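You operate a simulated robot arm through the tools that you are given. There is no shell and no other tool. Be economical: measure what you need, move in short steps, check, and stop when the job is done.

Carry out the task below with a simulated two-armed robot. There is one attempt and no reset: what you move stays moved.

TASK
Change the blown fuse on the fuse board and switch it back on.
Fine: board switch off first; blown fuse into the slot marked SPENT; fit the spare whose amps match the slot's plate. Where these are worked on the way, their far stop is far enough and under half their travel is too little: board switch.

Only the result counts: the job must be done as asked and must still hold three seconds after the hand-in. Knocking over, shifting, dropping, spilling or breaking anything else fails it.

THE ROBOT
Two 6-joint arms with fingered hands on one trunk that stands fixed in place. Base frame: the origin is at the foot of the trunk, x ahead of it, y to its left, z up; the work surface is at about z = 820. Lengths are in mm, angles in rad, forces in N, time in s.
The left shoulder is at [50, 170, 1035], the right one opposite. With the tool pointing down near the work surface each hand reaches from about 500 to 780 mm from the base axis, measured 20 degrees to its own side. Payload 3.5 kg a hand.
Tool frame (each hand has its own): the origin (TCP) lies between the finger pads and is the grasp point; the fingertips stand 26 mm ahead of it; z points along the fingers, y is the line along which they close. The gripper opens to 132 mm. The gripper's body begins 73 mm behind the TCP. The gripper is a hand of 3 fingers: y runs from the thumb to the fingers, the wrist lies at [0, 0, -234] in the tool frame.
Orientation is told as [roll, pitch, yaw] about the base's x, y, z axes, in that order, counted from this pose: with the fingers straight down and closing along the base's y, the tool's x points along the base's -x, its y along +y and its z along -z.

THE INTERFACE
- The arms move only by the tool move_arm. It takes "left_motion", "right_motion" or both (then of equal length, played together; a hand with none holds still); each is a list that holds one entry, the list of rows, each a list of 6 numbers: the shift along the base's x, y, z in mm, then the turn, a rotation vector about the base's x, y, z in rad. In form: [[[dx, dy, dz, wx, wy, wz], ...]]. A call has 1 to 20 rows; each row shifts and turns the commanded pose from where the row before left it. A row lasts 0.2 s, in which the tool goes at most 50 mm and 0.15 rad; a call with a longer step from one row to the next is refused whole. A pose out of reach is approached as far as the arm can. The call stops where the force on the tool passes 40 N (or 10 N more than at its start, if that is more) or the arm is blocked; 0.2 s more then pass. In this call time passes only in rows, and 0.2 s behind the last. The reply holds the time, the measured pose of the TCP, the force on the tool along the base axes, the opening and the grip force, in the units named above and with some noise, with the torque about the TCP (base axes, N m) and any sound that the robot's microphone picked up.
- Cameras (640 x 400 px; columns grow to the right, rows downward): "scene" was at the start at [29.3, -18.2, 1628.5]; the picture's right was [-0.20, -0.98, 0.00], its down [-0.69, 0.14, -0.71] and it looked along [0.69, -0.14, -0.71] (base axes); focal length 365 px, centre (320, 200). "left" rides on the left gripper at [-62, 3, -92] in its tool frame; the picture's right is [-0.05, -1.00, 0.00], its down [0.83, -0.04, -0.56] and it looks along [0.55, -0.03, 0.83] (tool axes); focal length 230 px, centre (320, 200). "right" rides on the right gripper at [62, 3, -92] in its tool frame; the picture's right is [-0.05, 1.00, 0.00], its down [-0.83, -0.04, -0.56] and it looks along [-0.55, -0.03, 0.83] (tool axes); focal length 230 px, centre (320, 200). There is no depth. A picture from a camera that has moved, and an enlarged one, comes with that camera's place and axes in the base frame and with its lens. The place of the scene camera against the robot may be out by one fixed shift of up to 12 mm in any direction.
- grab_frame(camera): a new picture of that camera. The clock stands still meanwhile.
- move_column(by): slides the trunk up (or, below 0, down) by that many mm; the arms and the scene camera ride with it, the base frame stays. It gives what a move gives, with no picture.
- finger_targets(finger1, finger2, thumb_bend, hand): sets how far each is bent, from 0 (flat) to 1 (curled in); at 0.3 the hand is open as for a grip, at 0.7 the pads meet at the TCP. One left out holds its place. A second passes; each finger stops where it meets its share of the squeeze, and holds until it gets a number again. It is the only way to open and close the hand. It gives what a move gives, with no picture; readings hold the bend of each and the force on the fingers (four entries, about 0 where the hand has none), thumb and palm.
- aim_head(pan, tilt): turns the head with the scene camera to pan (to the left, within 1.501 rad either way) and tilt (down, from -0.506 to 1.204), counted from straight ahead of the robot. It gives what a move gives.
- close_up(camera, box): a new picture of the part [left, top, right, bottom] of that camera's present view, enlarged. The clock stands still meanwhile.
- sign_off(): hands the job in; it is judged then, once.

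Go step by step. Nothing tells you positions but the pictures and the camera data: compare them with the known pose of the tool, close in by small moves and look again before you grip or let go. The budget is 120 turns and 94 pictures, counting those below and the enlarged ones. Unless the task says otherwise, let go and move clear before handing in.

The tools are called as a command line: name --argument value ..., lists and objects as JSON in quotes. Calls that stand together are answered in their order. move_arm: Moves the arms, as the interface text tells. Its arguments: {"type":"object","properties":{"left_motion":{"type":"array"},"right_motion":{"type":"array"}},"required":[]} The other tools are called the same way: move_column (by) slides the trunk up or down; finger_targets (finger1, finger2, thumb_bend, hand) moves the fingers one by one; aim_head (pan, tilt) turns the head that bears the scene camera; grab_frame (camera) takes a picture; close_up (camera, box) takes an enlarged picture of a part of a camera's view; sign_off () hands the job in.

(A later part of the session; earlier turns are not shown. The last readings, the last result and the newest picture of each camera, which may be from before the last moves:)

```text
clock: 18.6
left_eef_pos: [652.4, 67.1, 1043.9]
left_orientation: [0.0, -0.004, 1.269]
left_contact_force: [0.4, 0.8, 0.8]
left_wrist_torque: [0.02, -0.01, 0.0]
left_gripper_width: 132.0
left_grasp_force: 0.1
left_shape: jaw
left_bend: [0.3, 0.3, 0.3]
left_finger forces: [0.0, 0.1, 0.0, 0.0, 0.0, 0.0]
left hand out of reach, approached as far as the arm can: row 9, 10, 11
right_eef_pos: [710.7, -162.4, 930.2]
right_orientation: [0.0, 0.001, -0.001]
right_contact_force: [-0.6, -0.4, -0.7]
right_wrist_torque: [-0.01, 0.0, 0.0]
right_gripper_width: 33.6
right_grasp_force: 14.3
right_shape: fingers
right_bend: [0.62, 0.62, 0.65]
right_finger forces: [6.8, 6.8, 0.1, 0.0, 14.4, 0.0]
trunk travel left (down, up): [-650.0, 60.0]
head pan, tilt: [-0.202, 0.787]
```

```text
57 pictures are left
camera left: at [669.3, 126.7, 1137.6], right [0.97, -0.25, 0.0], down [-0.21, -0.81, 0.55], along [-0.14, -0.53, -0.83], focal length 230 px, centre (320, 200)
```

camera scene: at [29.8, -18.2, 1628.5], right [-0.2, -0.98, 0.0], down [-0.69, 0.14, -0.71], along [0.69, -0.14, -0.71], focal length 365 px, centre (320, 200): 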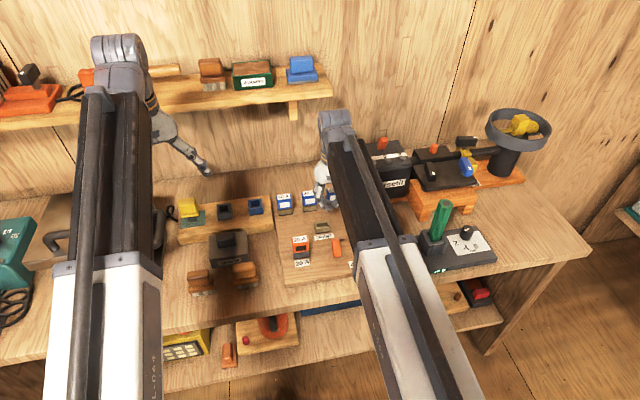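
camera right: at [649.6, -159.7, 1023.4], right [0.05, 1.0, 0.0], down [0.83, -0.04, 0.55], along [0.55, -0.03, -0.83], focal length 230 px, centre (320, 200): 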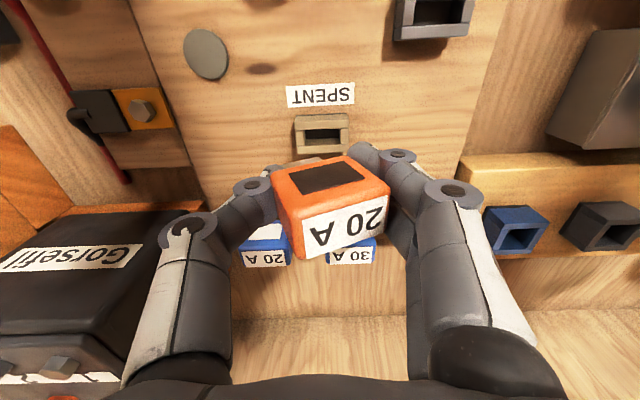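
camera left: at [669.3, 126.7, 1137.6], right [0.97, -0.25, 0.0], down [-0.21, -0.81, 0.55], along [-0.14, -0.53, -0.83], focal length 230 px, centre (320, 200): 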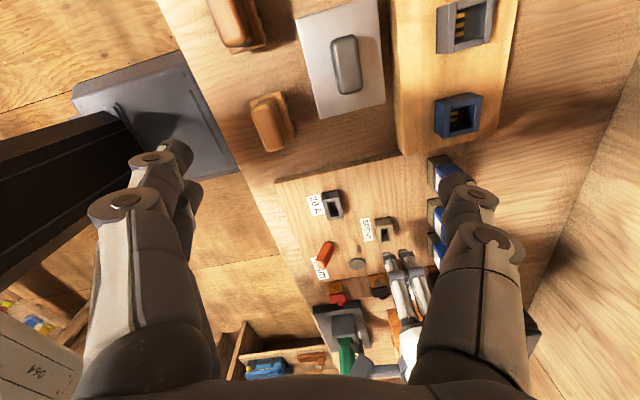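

That view is blocked by the fingers, so I'll rely on the right and scene cameras. I'll roll the right hand +0.38 rad to bring the fuse upright, then check.

move_arm --right_motion '[[[0, 0, 3, 0.13, 0, 0], [0, 0, 2, 0.13, 0, 0], [0, 0, 0, 0.12, 0, 0]]]'

close_up --camera "scene" --box '[290, 175, 360, 230]'

grab_frame --camera "right"

```text
clock: 19.4
left_eef_pos: [652.1, 67.1, 1043.9]
left_orientation: [0.0, -0.005, 1.268]
left_contact_force: [0.1, 0.3, -0.6]
left_wrist_torque: [-0.03, 0.0, -0.01]
left_gripper_width: 132.0
left_grasp_force: 0.1
left_shape: jaw
left_bend: [0.3, 0.3, 0.3]
left_finger forces: [0.0, 0.0, 0.0, 0.0, 0.1, 0.0]
right_eef_pos: [711.5, -160.7, 937.0]
right_orientation: [0.381, 0.001, 0.001]
right_contact_force: [-0.9, -0.4, -0.7]
right_wrist_torque: [-0.02, -0.01, -0.03]
right_gripper_width: 33.5
right_grasp_force: 13.9
right_shape: fingers
right_bend: [0.62, 0.62, 0.65]
right_finger forces: [6.7, 6.8, 0.1, 0.0, 14.3, 0.0]
trunk travel left (down, up): [-650.0, 60.0]
head pan, tilt: [-0.202, 0.787]
```

```text
7.27 times, centred on (325, 202) of scene
camera zoom: at [29.4, -18.3, 1628.5], right [-0.2, -0.98, 0.0], down [-0.69, 0.14, -0.71], along [0.69, -0.14, -0.71], focal length 2656 px, centre (284, 182)
```

zoom: 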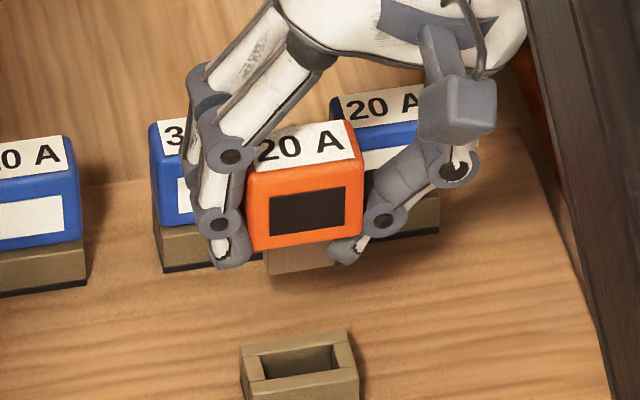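

```text
55 pictures are left
camera right: at [649.3, -193.6, 1023.4], right [0.05, 0.93, 0.37], down [0.83, -0.25, 0.5], along [0.55, 0.28, -0.78], focal length 230 px, centre (320, 200)
```

right: 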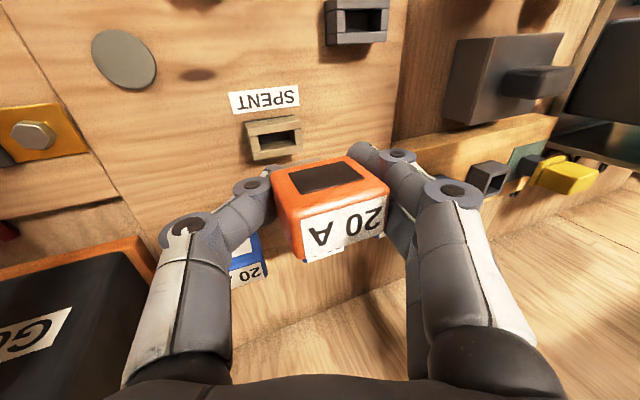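

The fuse now looks upright, and the scene camera has a clear view of both it and SPENT. I'll descend to hover just above the socket and compare there.

move_arm --right_motion '[[[0, 0, -20, 0, 0, 0], [0, 0, -15, 0, 0, 0], [0, 0, -12, 0, 0, 0], [0, 0, 0, 0, 0, 0]]]'

close_up --camera "scene" --box '[295, 190, 351, 225]'

close_up --camera "right" --box '[220, 90, 420, 215]'

```text
clock: 20.4
left_eef_pos: [652.9, 66.6, 1044.5]
left_orientation: [0.002, -0.005, 1.269]
left_contact_force: [0.1, -0.4, 0.8]
left_wrist_torque: [-0.02, 0.0, 0.02]
left_gripper_width: 132.0
left_grasp_force: 0.1
left_shape: jaw
left_bend: [0.3, 0.3, 0.3]
left_finger forces: [0.1, 0.1, 0.0, 0.0, 0.1, 0.1]
right_eef_pos: [710.3, -161.2, 889.9]
right_orientation: [0.38, 0.0, -0.001]
right_contact_force: [-0.4, 0.2, -0.4]
right_wrist_torque: [0.0, 0.03, 0.02]
right_gripper_width: 33.4
right_grasp_force: 13.8
right_shape: fingers
right_bend: [0.62, 0.62, 0.65]
right_finger forces: [6.7, 6.6, 0.0, 0.0, 14.3, 0.0]
trunk travel left (down, up): [-650.0, 60.0]
head pan, tilt: [-0.202, 0.787]
```

```text
11.43 times, centred on (323, 208) of scene
camera zoom: at [29.4, -18.2, 1628.5], right [-0.2, -0.98, 0.0], down [-0.69, 0.14, -0.71], along [0.69, -0.14, -0.71], focal length 4173 px, centre (286, 114)
```

zoom: 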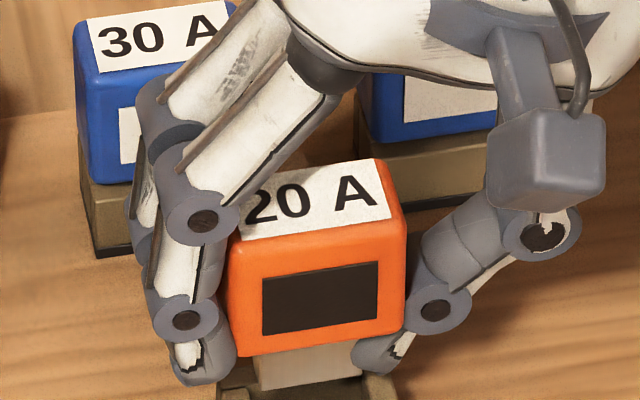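

```text
3.20 times, centred on (320, 152) of right
camera zoom: at [649.0, -193.1, 976.8], right [0.05, 0.93, 0.37], down [0.83, -0.25, 0.5], along [0.55, 0.28, -0.78], focal length 736 px, centre (320, 352)
```

zoom: 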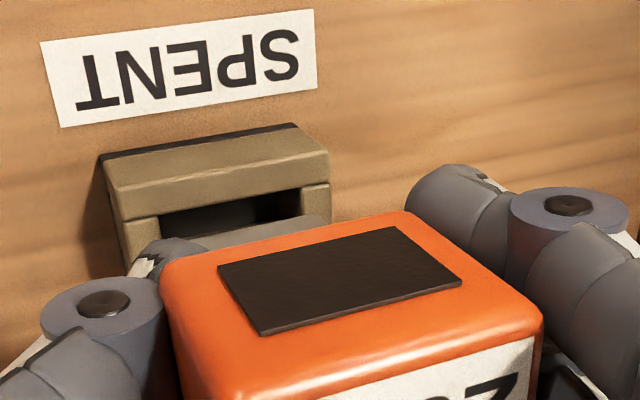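

I'll enlarge the scene lower down to see the plug and socket together.

close_up --camera "scene" --box '[302, 206, 342, 231]'

```text
16.00 times, centred on (322, 218) of scene
camera zoom: at [29.4, -18.2, 1628.5], right [-0.2, -0.98, 0.0], down [-0.69, 0.14, -0.71], along [0.69, -0.14, -0.71], focal length 5842 px, centre (288, -96)
```

zoom: 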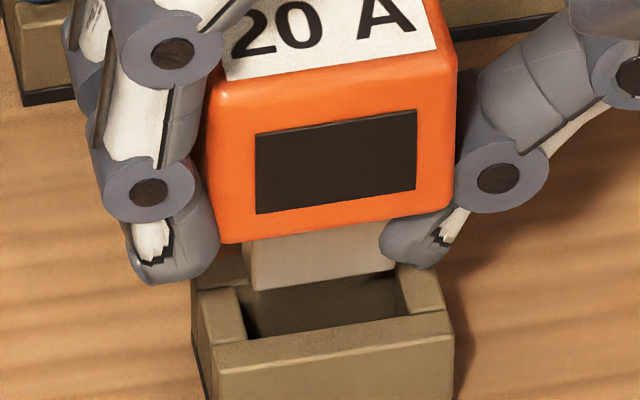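

The plug and hole are both visible now. One tighter look for sub-millimetre alignment.

close_up --camera "scene" --box '[311, 218, 335, 233]'

close_up --camera "right" --box '[240, 120, 340, 182]'

```text
16.00 times, centred on (323, 226) of scene
camera zoom: at [29.4, -18.2, 1628.5], right [-0.2, -0.98, 0.0], down [-0.69, 0.14, -0.71], along [0.69, -0.14, -0.71], focal length 5842 px, centre (272, -208)
```

zoom: 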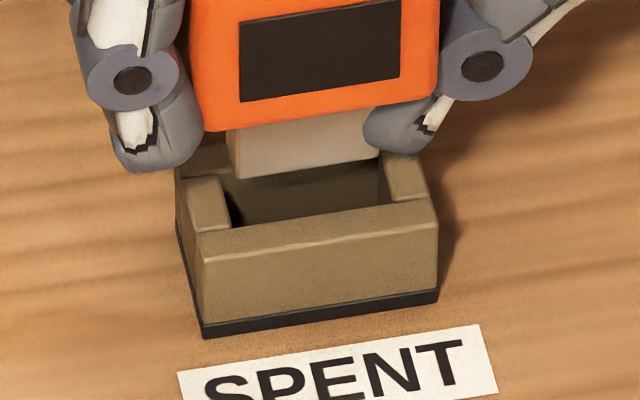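

```text
6.40 times, centred on (290, 151) of right
camera zoom: at [649.0, -193.1, 976.8], right [0.05, 0.93, 0.37], down [0.83, -0.25, 0.5], along [0.55, 0.28, -0.78], focal length 1472 px, centre (512, 514)
```

zoom: 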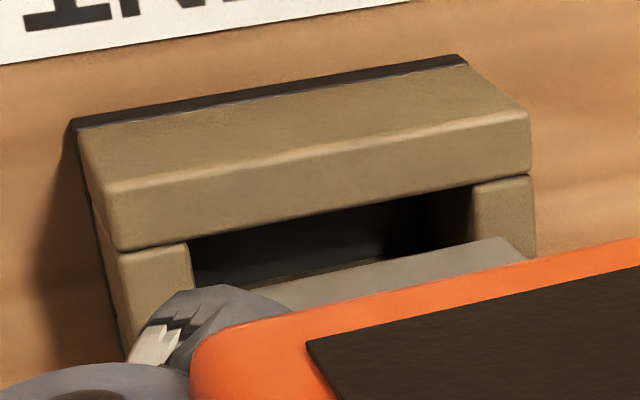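

Aligned to within about half a millimetre in both axes. I'll shift −0.5 mm in y and lower until the plug just enters.

move_arm --right_motion '[[[0, -0.5, -5, 0, 0, 0], [0, 0, -4, 0, 0, 0], [0, 0, -3, 0, 0, 0], [0, 0, -2, 0, 0, 0], [0, 0, -2, 0, 0, 0]]]'

close_up --camera "scene" --box '[302, 206, 342, 231]'

```text
clock: 21.6
left_eef_pos: [649.5, 66.3, 1045.9]
left_orientation: [-0.002, -0.005, 1.267]
left_contact_force: [0.3, 0.8, 0.0]
left_wrist_torque: [-0.01, 0.0, 0.05]
left_gripper_width: 132.1
left_grasp_force: 0.1
left_shape: jaw
left_bend: [0.3, 0.3, 0.3]
left_finger forces: [0.1, 0.0, 0.1, 0.1, 0.0, 0.0]
right_eef_pos: [710.0, -163.2, 878.0]
right_orientation: [0.381, -0.007, -0.003]
right_contact_force: [4.0, -12.0, 38.1]
right_wrist_torque: [-0.86, -0.11, 0.09]
right_gripper_width: 32.5
right_grasp_force: 37.9
right_shape: fingers
right_bend: [0.62, 0.62, 0.69]
right_finger forces: [9.2, 9.4, 0.1, 0.0, 57.8, 0.0]
trunk travel left (down, up): [-650.0, 60.0]
head pan, tilt: [-0.202, 0.787]
```

```text
16.00 times, centred on (322, 218) of scene
camera zoom: at [26.1, -18.6, 1629.1], right [-0.2, -0.98, 0.0], down [-0.69, 0.14, -0.71], along [0.69, -0.14, -0.71], focal length 5842 px, centre (288, -96)
```

zoom: 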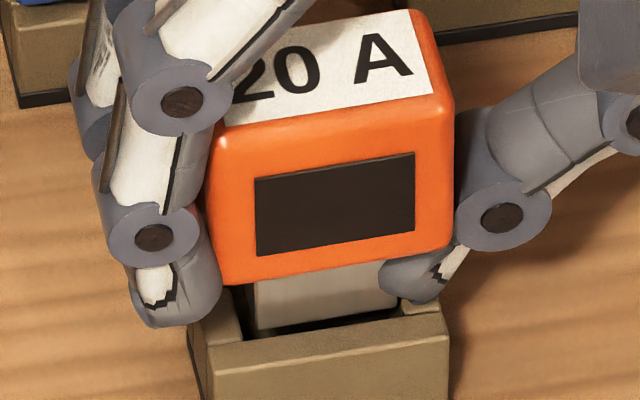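

The low thumb tip touched the socket wall before the plug could enter, because the fuse sits about 17 mm higher in the hand than before. I'll raise 3 mm to unload it and recheck alignment at close range.

move_arm --right_motion '[[[0, 0, 2, 0, 0, 0], [0, 0, 1.5, 0, 0, 0], [0, 0, 0, 0, 0, 0]]]'

close_up --camera "scene" --box '[302, 211, 342, 236]'

close_up --camera "right" --box '[240, 110, 340, 172]'

```text
clock: 22.4
left_eef_pos: [653.7, 67.4, 1044.5]
left_orientation: [0.0, -0.004, 1.268]
left_contact_force: [-0.4, -0.3, 0.3]
left_wrist_torque: [-0.01, -0.03, 0.02]
left_gripper_width: 131.7
left_grasp_force: 0.0
left_shape: jaw
left_bend: [0.3, 0.3, 0.3]
left_finger forces: [0.0, 0.0, 0.0, 0.0, 0.0, 0.1]
right_eef_pos: [708.7, -159.5, 876.7]
right_orientation: [0.381, 0.002, -0.002]
right_contact_force: [0.0, 0.1, -0.5]
right_wrist_torque: [0.0, -0.02, 0.02]
right_gripper_width: 20.6
right_grasp_force: 9.1
right_shape: fingers
right_bend: [0.66, 0.66, 0.68]
right_finger forces: [4.7, 4.6, 0.0, 0.0, 8.7, 0.0]
trunk travel left (down, up): [-650.0, 60.0]
head pan, tilt: [-0.202, 0.787]
```

```text
16.00 times, centred on (322, 224) of scene
camera zoom: at [29.4, -18.0, 1628.3], right [-0.2, -0.98, 0.0], down [-0.69, 0.14, -0.71], along [0.69, -0.14, -0.71], focal length 5842 px, centre (288, -176)
```

zoom: 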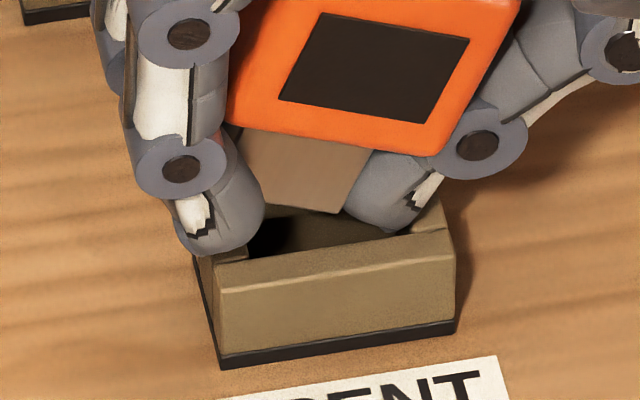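

```text
6.40 times, centred on (290, 141) of right
camera zoom: at [648.3, -193.2, 964.0], right [0.05, 0.93, 0.37], down [0.83, -0.25, 0.5], along [0.55, 0.28, -0.78], focal length 1472 px, centre (512, 578)
```

zoom: 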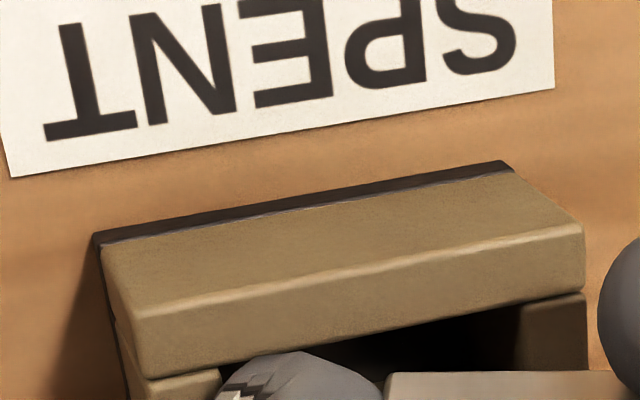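

The squeeze has pushed the fuse up, so the fingers now pinch its plug and the body rests on the fingertips. I'll lift gently, roll the hand back so the fuse is upright, and look.

move_arm --right_motion '[[[0, 0, 5, 0, 0, 0], [0, 0, 6, -0.08, 0, 0], [0, 0, 3, -0.08, 0, 0], [0, 0, 0, -0.08, 0, 0], [0, 0, 0, 0, 0, 0]]]'

close_up --camera "scene" --box '[292, 190, 352, 228]'

grab_frame --camera "right"

```text
clock: 23.6
left_eef_pos: [651.6, 67.3, 1045.2]
left_orientation: [-0.001, -0.006, 1.269]
left_contact_force: [0.3, 0.2, -0.5]
left_wrist_torque: [-0.01, -0.01, -0.02]
left_gripper_width: 131.5
left_grasp_force: 0.1
left_shape: jaw
left_bend: [0.3, 0.3, 0.3]
left_finger forces: [0.0, 0.1, 0.0, 0.1, 0.0, 0.0]
right_eef_pos: [708.9, -161.5, 891.8]
right_orientation: [0.14, 0.0, 0.001]
right_contact_force: [0.2, -0.6, -1.0]
right_wrist_torque: [0.03, -0.03, -0.02]
right_gripper_width: 20.4
right_grasp_force: 9.8
right_shape: fingers
right_bend: [0.66, 0.66, 0.68]
right_finger forces: [4.6, 4.8, 0.0, 0.1, 8.4, 0.0]
trunk travel left (down, up): [-650.0, 60.0]
head pan, tilt: [-0.202, 0.787]
```

```text
10.53 times, centred on (322, 209) of scene
camera zoom: at [29.4, -18.2, 1628.5], right [-0.2, -0.98, 0.0], down [-0.69, 0.14, -0.71], along [0.69, -0.14, -0.71], focal length 3844 px, centre (299, 105)
```

zoom: 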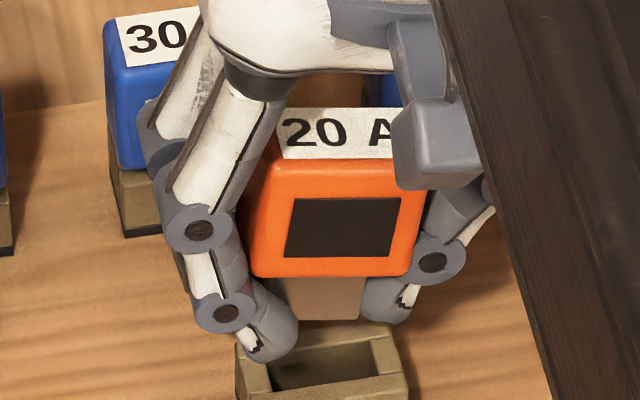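

```text
45 pictures are left
camera right: at [648.2, -172.2, 983.5], right [0.05, 0.99, 0.14], down [0.83, -0.12, 0.54], along [0.55, 0.09, -0.83], focal length 230 px, centre (320, 200)
```

right: 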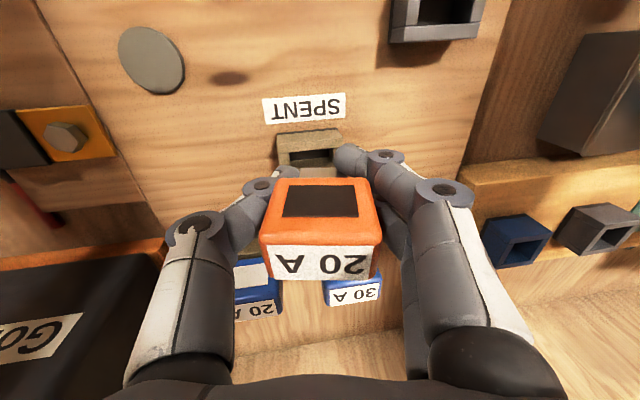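

Still about 0.12 rad short of upright. I'll roll that out, so the hand becomes nearly vertical, come down 8 mm, and check again.

move_arm --right_motion '[[[0, 0, 0, -0.06, 0, 0], [0, 0, -4, -0.06, 0, 0], [0, 0, -4, 0, 0, 0], [0, 0, 0, 0, 0, 0]]]'

close_up --camera "scene" --box '[302, 206, 342, 231]'

close_up --camera "right" --box '[240, 100, 400, 200]'

```text
clock: 24.6
left_eef_pos: [653.0, 67.6, 1044.7]
left_orientation: [0.0, -0.006, 1.269]
left_contact_force: [0.8, -0.4, -0.6]
left_wrist_torque: [-0.02, 0.01, 0.0]
left_gripper_width: 131.6
left_grasp_force: 0.2
left_shape: jaw
left_bend: [0.3, 0.3, 0.3]
left_finger forces: [0.1, 0.0, 0.1, 0.0, 0.0, 0.0]
right_eef_pos: [709.7, -161.7, 884.6]
right_orientation: [0.021, 0.0, -0.001]
right_contact_force: [0.1, 0.0, -0.2]
right_wrist_torque: [-0.02, 0.0, -0.02]
right_gripper_width: 20.3
right_grasp_force: 8.7
right_shape: fingers
right_bend: [0.66, 0.66, 0.68]
right_finger forces: [4.6, 4.7, 0.0, 0.0, 8.4, 0.1]
trunk travel left (down, up): [-650.0, 60.0]
head pan, tilt: [-0.202, 0.787]
```

```text
16.00 times, centred on (322, 218) of scene
camera zoom: at [29.4, -18.1, 1628.5], right [-0.2, -0.98, 0.0], down [-0.69, 0.14, -0.71], along [0.69, -0.14, -0.71], focal length 5842 px, centre (288, -96)
```

zoom: 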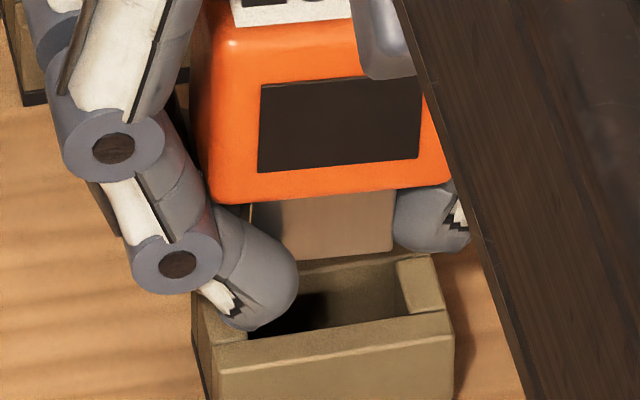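

```text
4.00 times, centred on (320, 150) of right
camera zoom: at [648.7, -160.9, 975.9], right [0.05, 1.0, 0.02], down [0.83, -0.05, 0.55], along [0.55, -0.01, -0.83], focal length 920 px, centre (320, 400)
```

zoom: 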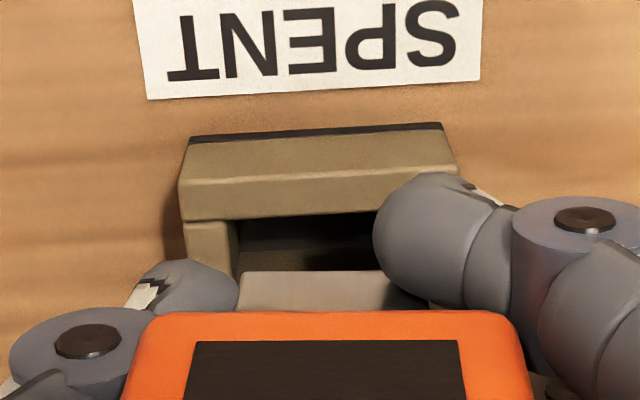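

The fuse is upright with a slight yaw of about 3°. I'll correct yaw by +0.05, shift x −1.5 and y −1, and come down 8 mm for a close check at the rim.

move_arm --right_motion '[[[-1.5, -1, 0, 0, 0, 0.05], [0, 0, -4, 0, 0, 0], [0, 0, -4, 0, 0, 0], [0, 0, 0, 0, 0, 0]]]'

close_up --camera "scene" --box '[302, 210, 342, 235]'

close_up --camera "right" --box '[240, 90, 400, 190]'

```text
clock: 25.6
left_eef_pos: [652.0, 67.2, 1045.6]
left_orientation: [-0.001, -0.004, 1.269]
left_contact_force: [-0.2, -0.7, 0.7]
left_wrist_torque: [0.01, 0.04, -0.01]
left_gripper_width: 131.8
left_grasp_force: 0.0
left_shape: jaw
left_bend: [0.3, 0.3, 0.3]
left_finger forces: [0.0, 0.0, 0.0, 0.1, 0.0, 0.1]
right_eef_pos: [708.2, -163.2, 875.4]
right_orientation: [0.02, -0.001, 0.053]
right_contact_force: [0.1, 0.3, -0.9]
right_wrist_torque: [0.02, -0.02, -0.01]
right_gripper_width: 20.4
right_grasp_force: 8.8
right_shape: fingers
right_bend: [0.66, 0.66, 0.68]
right_finger forces: [4.8, 4.8, 0.0, 0.0, 8.2, 0.0]
trunk travel left (down, up): [-650.0, 60.0]
head pan, tilt: [-0.202, 0.787]
```

```text
16.00 times, centred on (322, 222) of scene
camera zoom: at [29.4, -18.2, 1628.5], right [-0.2, -0.98, 0.0], down [-0.69, 0.14, -0.71], along [0.69, -0.14, -0.71], focal length 5842 px, centre (288, -160)
```

zoom: 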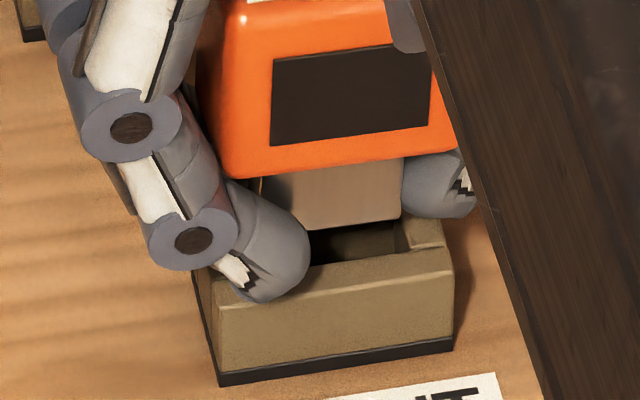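

```text
4.00 times, centred on (320, 140) of right
camera zoom: at [647.6, -165.2, 968.1], right [0.0, 1.0, 0.02], down [0.83, -0.01, 0.55], along [0.55, 0.02, -0.83], focal length 920 px, centre (320, 440)
```

zoom: 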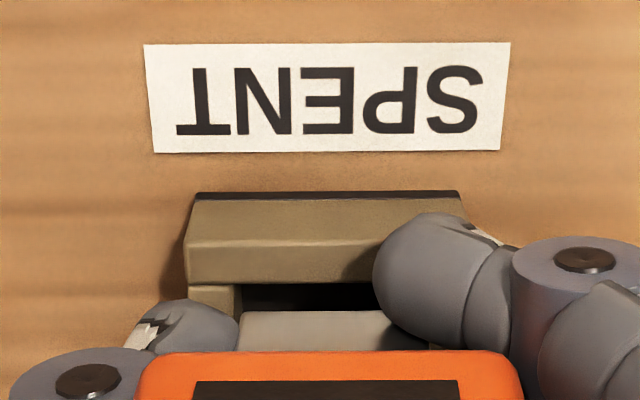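

Yaw now matches and the y gap looks right. I'll ease down another 3 mm and watch force and picture.

move_arm --right_motion '[[[0, -0.3, -1.5, 0, 0, 0], [0, 0, -1.5, 0, 0, 0], [0, 0, 0, 0, 0, 0]]]'

close_up --camera "scene" --box '[306, 210, 346, 235]'

close_up --camera "right" --box '[260, 120, 340, 170]'

```text
clock: 26.4
left_eef_pos: [652.8, 66.1, 1045.0]
left_orientation: [-0.001, -0.005, 1.269]
left_contact_force: [-0.3, 0.2, -0.2]
left_wrist_torque: [0.03, 0.0, 0.0]
left_gripper_width: 131.9
left_grasp_force: 0.1
left_shape: jaw
left_bend: [0.3, 0.3, 0.3]
left_finger forces: [0.0, 0.0, 0.1, 0.0, 0.0, 0.0]
right_eef_pos: [707.3, -163.1, 872.7]
right_orientation: [0.021, 0.0, 0.05]
right_contact_force: [-0.5, 0.9, -0.9]
right_wrist_torque: [0.01, 0.0, 0.01]
right_gripper_width: 20.5
right_grasp_force: 8.0
right_shape: fingers
right_bend: [0.66, 0.66, 0.68]
right_finger forces: [4.7, 4.8, 0.0, 0.0, 8.4, 0.0]
trunk travel left (down, up): [-650.0, 60.0]
head pan, tilt: [-0.202, 0.787]
```

```text
16.00 times, centred on (326, 222) of scene
camera zoom: at [29.4, -18.2, 1628.5], right [-0.2, -0.98, 0.0], down [-0.69, 0.14, -0.71], along [0.69, -0.14, -0.71], focal length 5842 px, centre (224, -160)
```

zoom: 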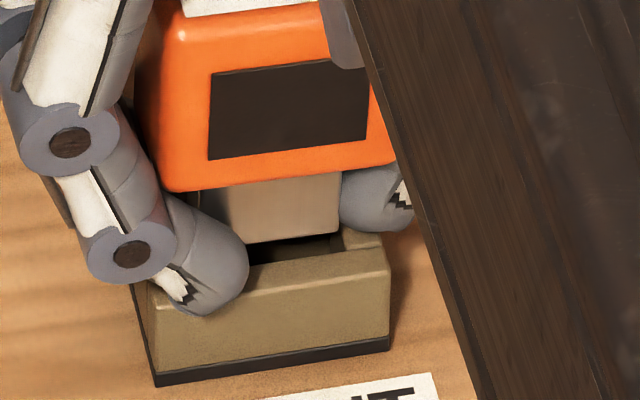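

```text
8.00 times, centred on (300, 145) of right
camera zoom: at [647.1, -165.5, 965.0], right [0.0, 1.0, 0.02], down [0.83, -0.01, 0.55], along [0.55, 0.02, -0.83], focal length 1841 px, centre (480, 640)
```

zoom: 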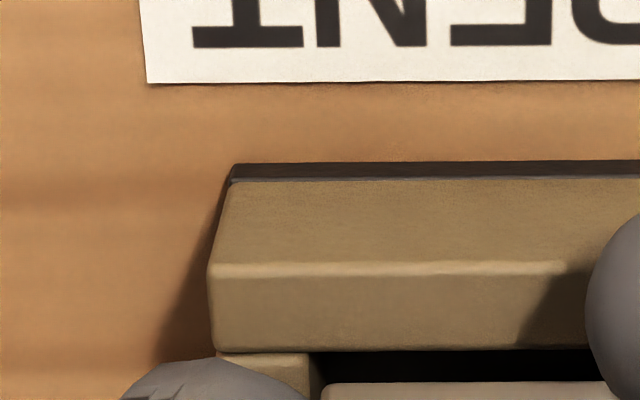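

Cross-checking the apparent sizes puts the plug about 8 mm above the rim and roughly 2 mm too near the robot in x. I'll shift +2 in x and lower 1.5.

move_arm --right_motion '[[[2, 0, -0.8, 0, 0, 0], [0, 0, -0.7, 0, 0, 0], [0, 0, 0, 0, 0, 0]]]'

close_up --camera "scene" --box '[306, 210, 346, 235]'

close_up --camera "right" --box '[220, 110, 420, 250]'

```text
clock: 27.2
left_eef_pos: [651.5, 66.4, 1043.4]
left_orientation: [0.0, -0.004, 1.269]
left_contact_force: [0.2, -0.8, -0.3]
left_wrist_torque: [0.0, 0.0, 0.04]
left_gripper_width: 132.0
left_grasp_force: 0.0
left_shape: jaw
left_bend: [0.3, 0.3, 0.3]
left_finger forces: [0.0, 0.0, 0.0, 0.1, 0.0, 0.0]
right_eef_pos: [709.7, -163.3, 870.7]
right_orientation: [0.019, -0.001, 0.05]
right_contact_force: [-0.3, 0.5, -1.1]
right_wrist_torque: [-0.02, 0.0, 0.0]
right_gripper_width: 20.1
right_grasp_force: 8.8
right_shape: fingers
right_bend: [0.66, 0.66, 0.68]
right_finger forces: [4.8, 4.8, 0.0, 0.0, 8.4, 0.1]
trunk travel left (down, up): [-650.0, 60.0]
head pan, tilt: [-0.202, 0.787]
```

```text
16.00 times, centred on (326, 222) of scene
camera zoom: at [29.4, -18.2, 1628.5], right [-0.2, -0.98, 0.0], down [-0.69, 0.14, -0.71], along [0.69, -0.14, -0.71], focal length 5842 px, centre (224, -160)
```

zoom: 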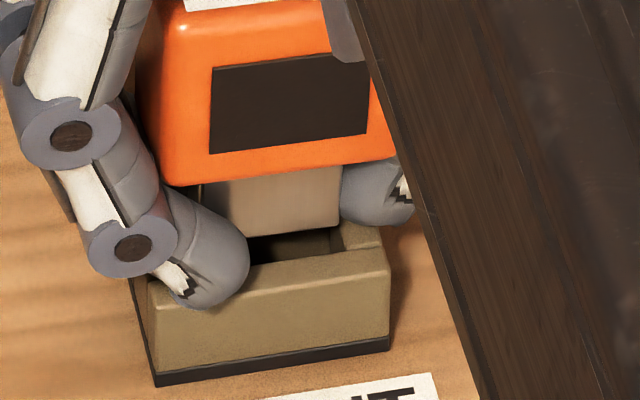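

```text
2.86 times, centred on (320, 180) of right
camera zoom: at [649.2, -166.1, 964.0], right [0.0, 1.0, 0.02], down [0.83, -0.01, 0.55], along [0.55, 0.02, -0.83], focal length 657 px, centre (320, 257)
```

zoom: 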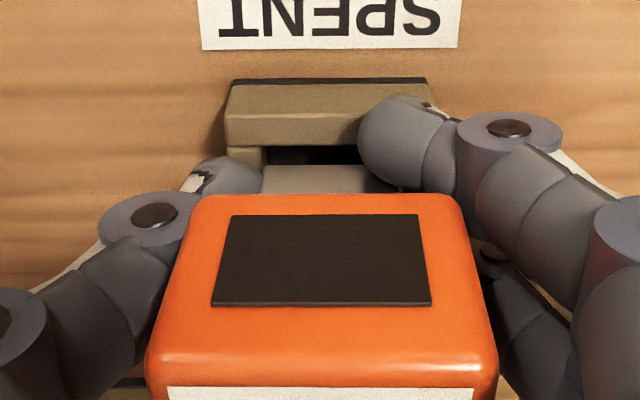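

Combining both views, the plug needs +1.4 mm more in x; y is good. I'll make that shift, then open the fingers very slightly so the plug slides down between them into the hole.

move_arm --right_motion '[[[1.4, 0, 0, 0, 0, 0], [0, 0, 0, 0, 0, 0]]]'

finger_targets --hand "right" --finger1 0.648 --finger2 0.648 --thumb_bend 0.668

close_up --camera "scene" --box '[302, 202, 350, 232]'

close_up --camera "right" --box '[220, 110, 420, 250]'

```text
clock: 27.8
left_eef_pos: [651.7, 66.8, 1046.0]
left_orientation: [-0.001, -0.005, 1.27]
left_contact_force: [0.0, 0.2, -0.3]
left_wrist_torque: [-0.02, -0.01, 0.03]
left_gripper_width: 132.3
left_grasp_force: 0.1
left_shape: jaw
left_bend: [0.3, 0.3, 0.3]
left_finger forces: [0.0, 0.0, 0.1, 0.1, 0.0, 0.0]
right_eef_pos: [711.8, -162.0, 872.2]
right_orientation: [0.021, 0.0, 0.051]
right_contact_force: [0.5, 0.6, -1.2]
right_wrist_torque: [0.03, -0.05, 0.01]
right_gripper_width: 20.2
right_grasp_force: 8.7
right_shape: fingers
right_bend: [0.66, 0.66, 0.68]
right_finger forces: [4.7, 4.8, 0.0, 0.0, 8.3, 0.0]
trunk travel left (down, up): [-650.0, 60.0]
head pan, tilt: [-0.202, 0.787]
```

```text
clock: 28.8
left_eef_pos: [652.5, 67.3, 1043.8]
left_orientation: [0.0, -0.007, 1.268]
left_contact_force: [0.2, -0.9, 0.3]
left_wrist_torque: [-0.03, 0.01, 0.0]
left_gripper_width: 131.9
left_grasp_force: 0.0
left_shape: jaw
left_bend: [0.3, 0.3, 0.3]
left_finger forces: [0.1, 0.0, 0.0, 0.1, 0.1, 0.0]
right_eef_pos: [710.6, -163.4, 871.7]
right_orientation: [0.021, 0.0, 0.051]
right_contact_force: [0.8, 0.1, 2.7]
right_wrist_torque: [0.03, -0.02, -0.02]
right_gripper_width: 23.0
right_grasp_force: 5.3
right_shape: fingers
right_bend: [0.64, 0.64, 0.65]
right_finger forces: [2.7, 4.8, 0.0, 0.0, 2.7, 0.0]
trunk travel left (down, up): [-650.0, 60.0]
head pan, tilt: [-0.202, 0.787]
```

```text
13.33 times, centred on (326, 217) of scene
camera zoom: at [29.1, -18.1, 1628.6], right [-0.2, -0.98, 0.0], down [-0.69, 0.14, -0.71], along [0.69, -0.14, -0.71], focal length 4869 px, centre (240, -27)
```

zoom: 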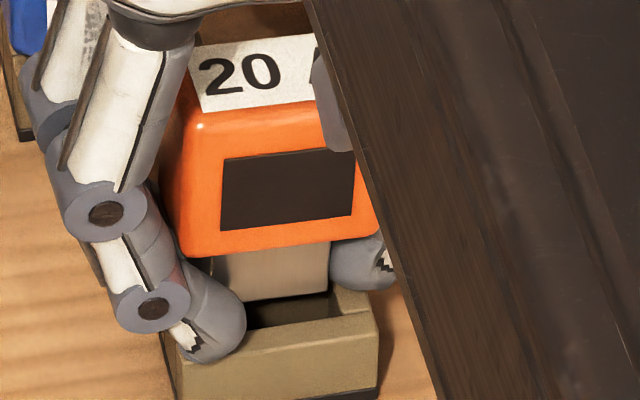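

```text
2.86 times, centred on (320, 180) of right
camera zoom: at [650.7, -165.5, 964.5], right [0.0, 1.0, 0.02], down [0.83, -0.01, 0.55], along [0.55, 0.02, -0.83], focal length 657 px, centre (320, 257)
```

zoom: 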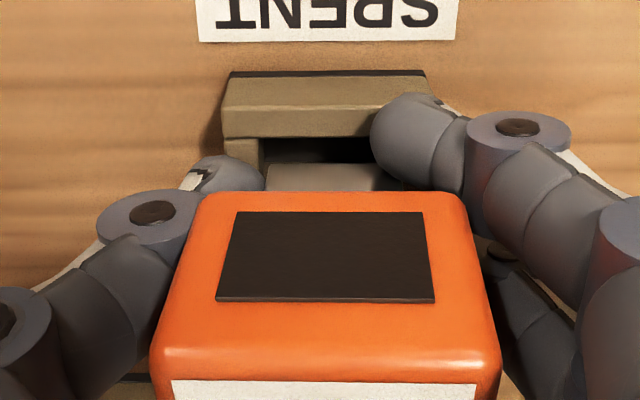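

The fuse has not slid yet and is still lightly held. I'll open a touch more.

finger_targets --hand "right" --finger1 0.628 --finger2 0.628 --thumb_bend 0.638

close_up --camera "right" --box '[220, 110, 420, 250]'

```text
clock: 29.8
left_eef_pos: [651.8, 67.2, 1044.4]
left_orientation: [0.0, -0.006, 1.27]
left_contact_force: [0.2, -0.1, -0.4]
left_wrist_torque: [-0.01, 0.0, 0.01]
left_gripper_width: 131.7
left_grasp_force: 0.1
left_shape: jaw
left_bend: [0.3, 0.3, 0.3]
left_finger forces: [0.1, 0.0, 0.0, 0.0, 0.0, 0.1]
right_eef_pos: [712.0, -162.3, 871.6]
right_orientation: [0.021, 0.0, 0.049]
right_contact_force: [1.4, -1.4, 4.9]
right_wrist_torque: [0.06, -0.04, -0.01]
right_gripper_width: 25.2
right_grasp_force: 4.3
right_shape: fingers
right_bend: [0.64, 0.63, 0.63]
right_finger forces: [2.9, 4.3, 0.0, 0.0, 0.9, 0.0]
trunk travel left (down, up): [-650.0, 60.0]
head pan, tilt: [-0.202, 0.787]
```

```text
2.86 times, centred on (320, 180) of right
camera zoom: at [650.6, -165.6, 964.5], right [0.0, 1.0, 0.02], down [0.83, -0.01, 0.55], along [0.55, 0.02, -0.83], focal length 657 px, centre (320, 257)
```

zoom: 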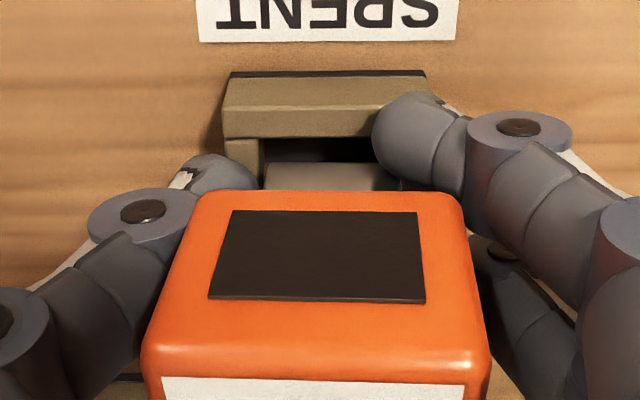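

close_up --camera "scene" --box '[302, 206, 342, 231]'

```text
16.00 times, centred on (322, 218) of scene
camera zoom: at [29.0, -18.2, 1628.6], right [-0.2, -0.98, 0.0], down [-0.69, 0.14, -0.71], along [0.69, -0.14, -0.71], focal length 5842 px, centre (288, -96)
```

zoom: 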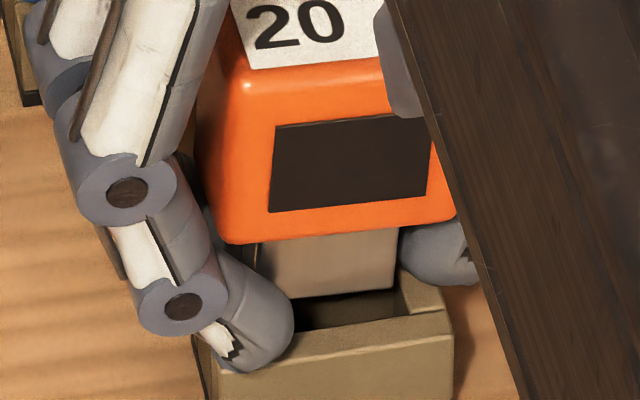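

The plug bottom has shifted about 1.8 mm toward +y and dropped around 3 mm. I'll move the hand −1.8 in y (up 0.8 to unload the fingertips) and ease the fingers again.

move_arm --right_motion '[[[0, 0, 0.8, 0, 0, 0], [0, -1.8, 0, 0, 0, 0], [0, 0, 0, 0, 0, 0]]]'

finger_targets --hand "right" --finger1 0.618 --finger2 0.618 --thumb_bend 0.63

close_up --camera "scene" --box '[302, 206, 342, 231]'

```text
clock: 30.6
left_eef_pos: [652.1, 68.2, 1046.2]
left_orientation: [0.0, -0.005, 1.27]
left_contact_force: [-0.1, 0.4, 0.8]
left_wrist_torque: [-0.01, 0.02, 0.0]
left_gripper_width: 131.8
left_grasp_force: 0.1
left_shape: jaw
left_bend: [0.3, 0.3, 0.3]
left_finger forces: [0.0, 0.0, 0.1, 0.0, 0.0, 0.0]
right_eef_pos: [712.0, -164.6, 872.5]
right_orientation: [0.021, 0.002, 0.051]
right_contact_force: [-1.3, 0.2, 3.8]
right_wrist_torque: [0.11, 0.06, 0.01]
right_gripper_width: 27.0
right_grasp_force: 3.3
right_shape: fingers
right_bend: [0.62, 0.62, 0.63]
right_finger forces: [2.4, 3.3, 0.0, 0.0, 0.3, 0.0]
trunk travel left (down, up): [-650.0, 60.0]
head pan, tilt: [-0.202, 0.787]
```

```text
clock: 31.6
left_eef_pos: [652.9, 67.1, 1044.6]
left_orientation: [0.0, -0.005, 1.269]
left_contact_force: [0.2, -0.2, -0.4]
left_wrist_torque: [0.05, 0.02, -0.01]
left_gripper_width: 132.0
left_grasp_force: 0.0
left_shape: jaw
left_bend: [0.3, 0.3, 0.3]
left_finger forces: [0.0, 0.0, 0.1, 0.1, 0.0, 0.0]
right_eef_pos: [711.9, -165.2, 872.9]
right_orientation: [0.021, 0.002, 0.05]
right_contact_force: [-1.6, -1.3, 5.5]
right_wrist_torque: [0.12, 0.06, 0.01]
right_gripper_width: 27.6
right_grasp_force: 3.6
right_shape: fingers
right_bend: [0.62, 0.62, 0.63]
right_finger forces: [3.0, 3.7, 0.1, 0.1, 0.2, 0.0]
trunk travel left (down, up): [-650.0, 60.0]
head pan, tilt: [-0.202, 0.787]
```

```text
16.00 times, centred on (322, 218) of scene
camera zoom: at [28.6, -18.1, 1628.6], right [-0.2, -0.98, 0.0], down [-0.69, 0.14, -0.71], along [0.69, -0.14, -0.71], focal length 5842 px, centre (288, -96)
```

zoom: 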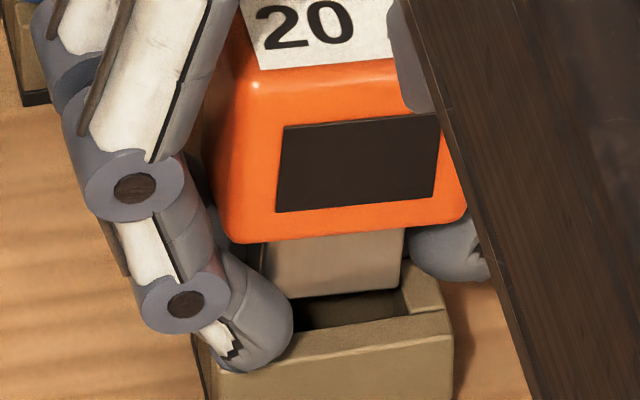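

The body is riding on the inclined fingertips, so opening slowly works like an elevator. I'll raise 1.5 mm to clear the rim and open a little more, watching the plug.

move_arm --right_motion '[[[0, 0, 1.5, 0, 0, 0], [0, -0.4, 0, 0, 0, 0]]]'

finger_targets --hand "right" --finger1 0.6 --finger2 0.6 --thumb_bend 0.61

close_up --camera "scene" --box '[302, 206, 342, 231]'

close_up --camera "right" --box '[220, 110, 420, 250]'

```text
clock: 32.2
left_eef_pos: [653.7, 66.9, 1044.5]
left_orientation: [0.0, -0.006, 1.27]
left_contact_force: [-0.1, 1.2, -0.5]
left_wrist_torque: [0.01, 0.02, 0.01]
left_gripper_width: 131.7
left_grasp_force: 0.1
left_shape: jaw
left_bend: [0.3, 0.3, 0.3]
left_finger forces: [0.0, 0.1, 0.0, 0.0, 0.0, 0.1]
right_eef_pos: [712.6, -165.7, 874.0]
right_orientation: [0.02, 0.001, 0.05]
right_contact_force: [0.4, 0.0, -0.3]
right_wrist_torque: [-0.02, -0.01, 0.01]
right_gripper_width: 28.7
right_grasp_force: 0.6
right_shape: fingers
right_bend: [0.61, 0.61, 0.63]
right_finger forces: [0.3, 0.4, 0.0, 0.1, 0.2, 0.0]
trunk travel left (down, up): [-650.0, 60.0]
head pan, tilt: [-0.202, 0.787]
```

```text
clock: 33.2
left_eef_pos: [652.9, 67.9, 1044.8]
left_orientation: [0.0, -0.004, 1.267]
left_contact_force: [-0.6, 0.4, 0.7]
left_wrist_torque: [-0.02, 0.01, 0.0]
left_gripper_width: 131.7
left_grasp_force: 0.1
left_shape: jaw
left_bend: [0.3, 0.3, 0.3]
left_finger forces: [0.0, 0.0, 0.1, 0.0, 0.0, 0.0]
right_eef_pos: [711.9, -164.7, 872.7]
right_orientation: [0.02, -0.001, 0.05]
right_contact_force: [-0.8, -0.4, -0.3]
right_wrist_torque: [0.01, 0.02, 0.02]
right_gripper_width: 33.2
right_grasp_force: 0.2
right_shape: fingers
right_bend: [0.6, 0.6, 0.61]
right_finger forces: [0.0, 0.2, 0.1, 0.0, 0.4, 0.0]
trunk travel left (down, up): [-650.0, 60.0]
head pan, tilt: [-0.202, 0.787]
```

```text
16.00 times, centred on (322, 218) of scene
camera zoom: at [29.4, -18.1, 1628.5], right [-0.2, -0.98, 0.0], down [-0.69, 0.14, -0.71], along [0.69, -0.14, -0.71], focal length 5842 px, centre (288, -96)
```

zoom: 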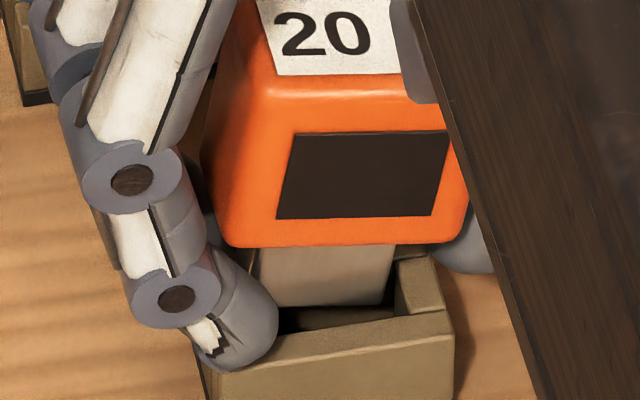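

```text
2.86 times, centred on (320, 180) of right
camera zoom: at [651.2, -168.2, 966.5], right [0.0, 1.0, 0.02], down [0.83, -0.01, 0.55], along [0.55, 0.02, -0.83], focal length 657 px, centre (320, 257)
```

zoom: 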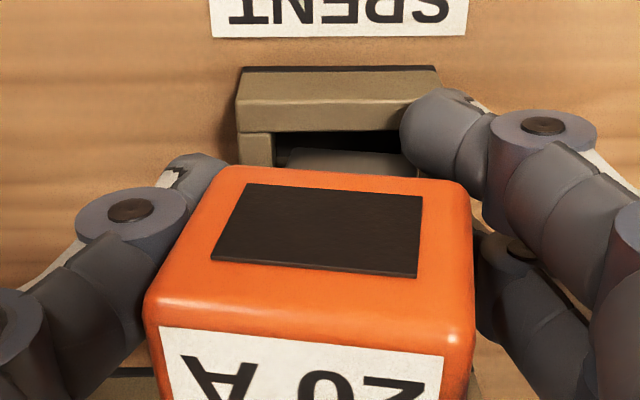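

The plug now appears to rest on the back and +y rim: about 2.3 mm too far in x and 3.3 mm in y. I'll re-grip lightly, shift by that, and open again.

finger_targets --hand "right" --finger1 0.635 --finger2 0.635 --thumb_bend 0.645

move_arm --right_motion '[[[0, 0, 1, 0, 0, 0], [-2.2, -2.8, 0, 0, 0, 0], [0, 0, 0, 0, 0, 0]]]'

close_up --camera "scene" --box '[302, 206, 342, 231]'

close_up --camera "right" --box '[220, 110, 420, 250]'

```text
clock: 34.2
left_eef_pos: [653.2, 65.9, 1044.8]
left_orientation: [0.0, -0.005, 1.268]
left_contact_force: [0.0, -0.5, 0.3]
left_wrist_torque: [0.0, 0.0, 0.0]
left_gripper_width: 131.8
left_grasp_force: 0.1
left_shape: jaw
left_bend: [0.3, 0.3, 0.3]
left_finger forces: [0.0, 0.0, 0.0, 0.0, 0.0, 0.0]
right_eef_pos: [712.6, -165.6, 874.3]
right_orientation: [0.023, 0.0, 0.052]
right_contact_force: [-0.6, -0.9, -1.0]
right_wrist_torque: [-0.02, -0.01, -0.01]
right_gripper_width: 29.7
right_grasp_force: 3.0
right_shape: fingers
right_bend: [0.62, 0.61, 0.63]
right_finger forces: [1.3, 1.9, 0.0, 0.0, 2.8, 0.0]
trunk travel left (down, up): [-650.0, 60.0]
head pan, tilt: [-0.202, 0.787]
```

```text
clock: 35.0
left_eef_pos: [652.5, 67.9, 1044.9]
left_orientation: [-0.001, -0.005, 1.269]
left_contact_force: [0.0, 0.2, -0.3]
left_wrist_torque: [-0.02, 0.02, 0.04]
left_gripper_width: 131.8
left_grasp_force: 0.1
left_shape: jaw
left_bend: [0.3, 0.3, 0.3]
left_finger forces: [0.1, 0.1, 0.1, 0.1, 0.0, 0.1]
right_eef_pos: [710.4, -167.9, 875.5]
right_orientation: [0.02, 0.0, 0.05]
right_contact_force: [0.4, 0.4, 0.5]
right_wrist_torque: [0.01, -0.02, 0.01]
right_gripper_width: 29.7
right_grasp_force: 2.7
right_shape: fingers
right_bend: [0.62, 0.61, 0.63]
right_finger forces: [1.3, 1.7, 0.0, 0.0, 2.7, 0.0]
trunk travel left (down, up): [-650.0, 60.0]
head pan, tilt: [-0.202, 0.787]
```

```text
16.00 times, centred on (322, 218) of scene
camera zoom: at [29.4, -18.2, 1628.5], right [-0.2, -0.98, 0.0], down [-0.69, 0.14, -0.71], along [0.69, -0.14, -0.71], focal length 5842 px, centre (288, -96)
```

zoom: 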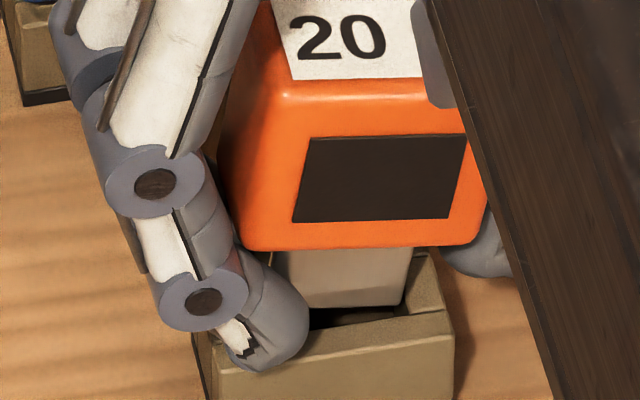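

```text
2.86 times, centred on (320, 180) of right
camera zoom: at [649.0, -171.1, 967.1], right [0.0, 1.0, 0.02], down [0.83, -0.01, 0.55], along [0.55, 0.02, -0.83], focal length 657 px, centre (320, 257)
```

zoom: 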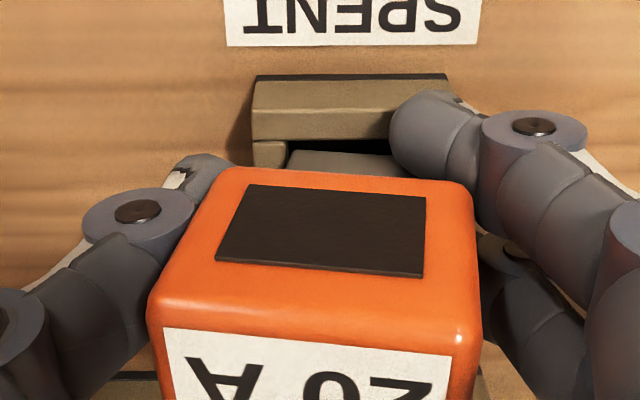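

Nearly aligned; a roll of about 0.1 rad remains, and about −1 mm in x is needed. I'll apply the roll with a compensating y shift.

move_arm --right_motion '[[[-0.5, 1.5, 0, -0.05, 0, 0], [-0.5, 1.4, 0, -0.05, 0, 0], [0, 0, 0, 0, 0, 0]]]'

close_up --camera "scene" --box '[302, 206, 342, 231]'

```text
clock: 35.8
left_eef_pos: [652.4, 67.2, 1043.8]
left_orientation: [0.001, -0.005, 1.27]
left_contact_force: [-0.2, 0.7, 0.0]
left_wrist_torque: [-0.01, 0.0, -0.04]
left_gripper_width: 131.7
left_grasp_force: 0.0
left_shape: jaw
left_bend: [0.3, 0.3, 0.3]
left_finger forces: [0.0, 0.1, 0.0, 0.0, 0.0, 0.0]
right_eef_pos: [708.9, -165.1, 875.8]
right_orientation: [-0.081, 0.002, 0.05]
right_contact_force: [1.6, 1.3, 5.1]
right_wrist_torque: [0.13, -0.08, -0.02]
right_gripper_width: 29.6
right_grasp_force: 5.3
right_shape: fingers
right_bend: [0.62, 0.62, 0.63]
right_finger forces: [1.1, 6.7, 0.1, 0.0, 2.9, 0.0]
trunk travel left (down, up): [-650.0, 60.0]
head pan, tilt: [-0.202, 0.787]
```

```text
16.00 times, centred on (322, 218) of scene
camera zoom: at [29.0, -17.9, 1628.6], right [-0.2, -0.98, 0.0], down [-0.69, 0.14, -0.71], along [0.69, -0.14, -0.71], focal length 5842 px, centre (288, -96)
```

zoom: 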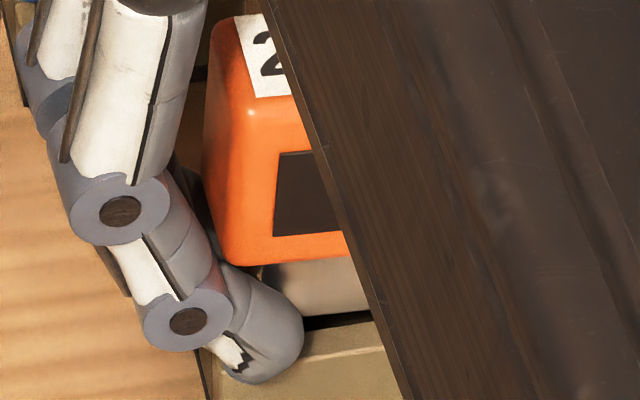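

The arm now blocks the scene view, so I'll check with the right camera.

close_up --camera "right" --box '[250, 110, 390, 197]'

```text
4.57 times, centred on (320, 154) of right
camera zoom: at [647.8, -158.2, 967.1], right [0.0, 1.0, -0.08], down [0.83, 0.04, 0.55], along [0.56, -0.07, -0.83], focal length 1052 px, centre (320, 413)
```

zoom: 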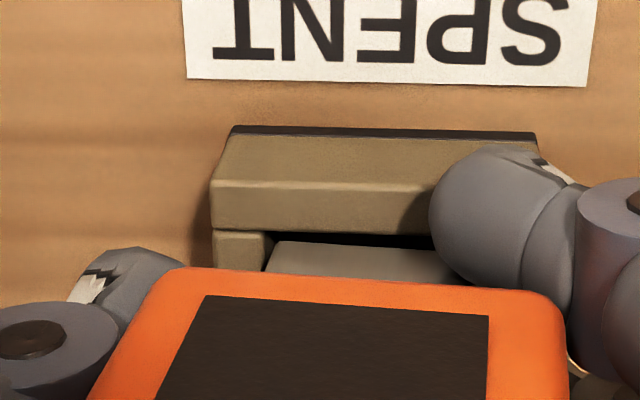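

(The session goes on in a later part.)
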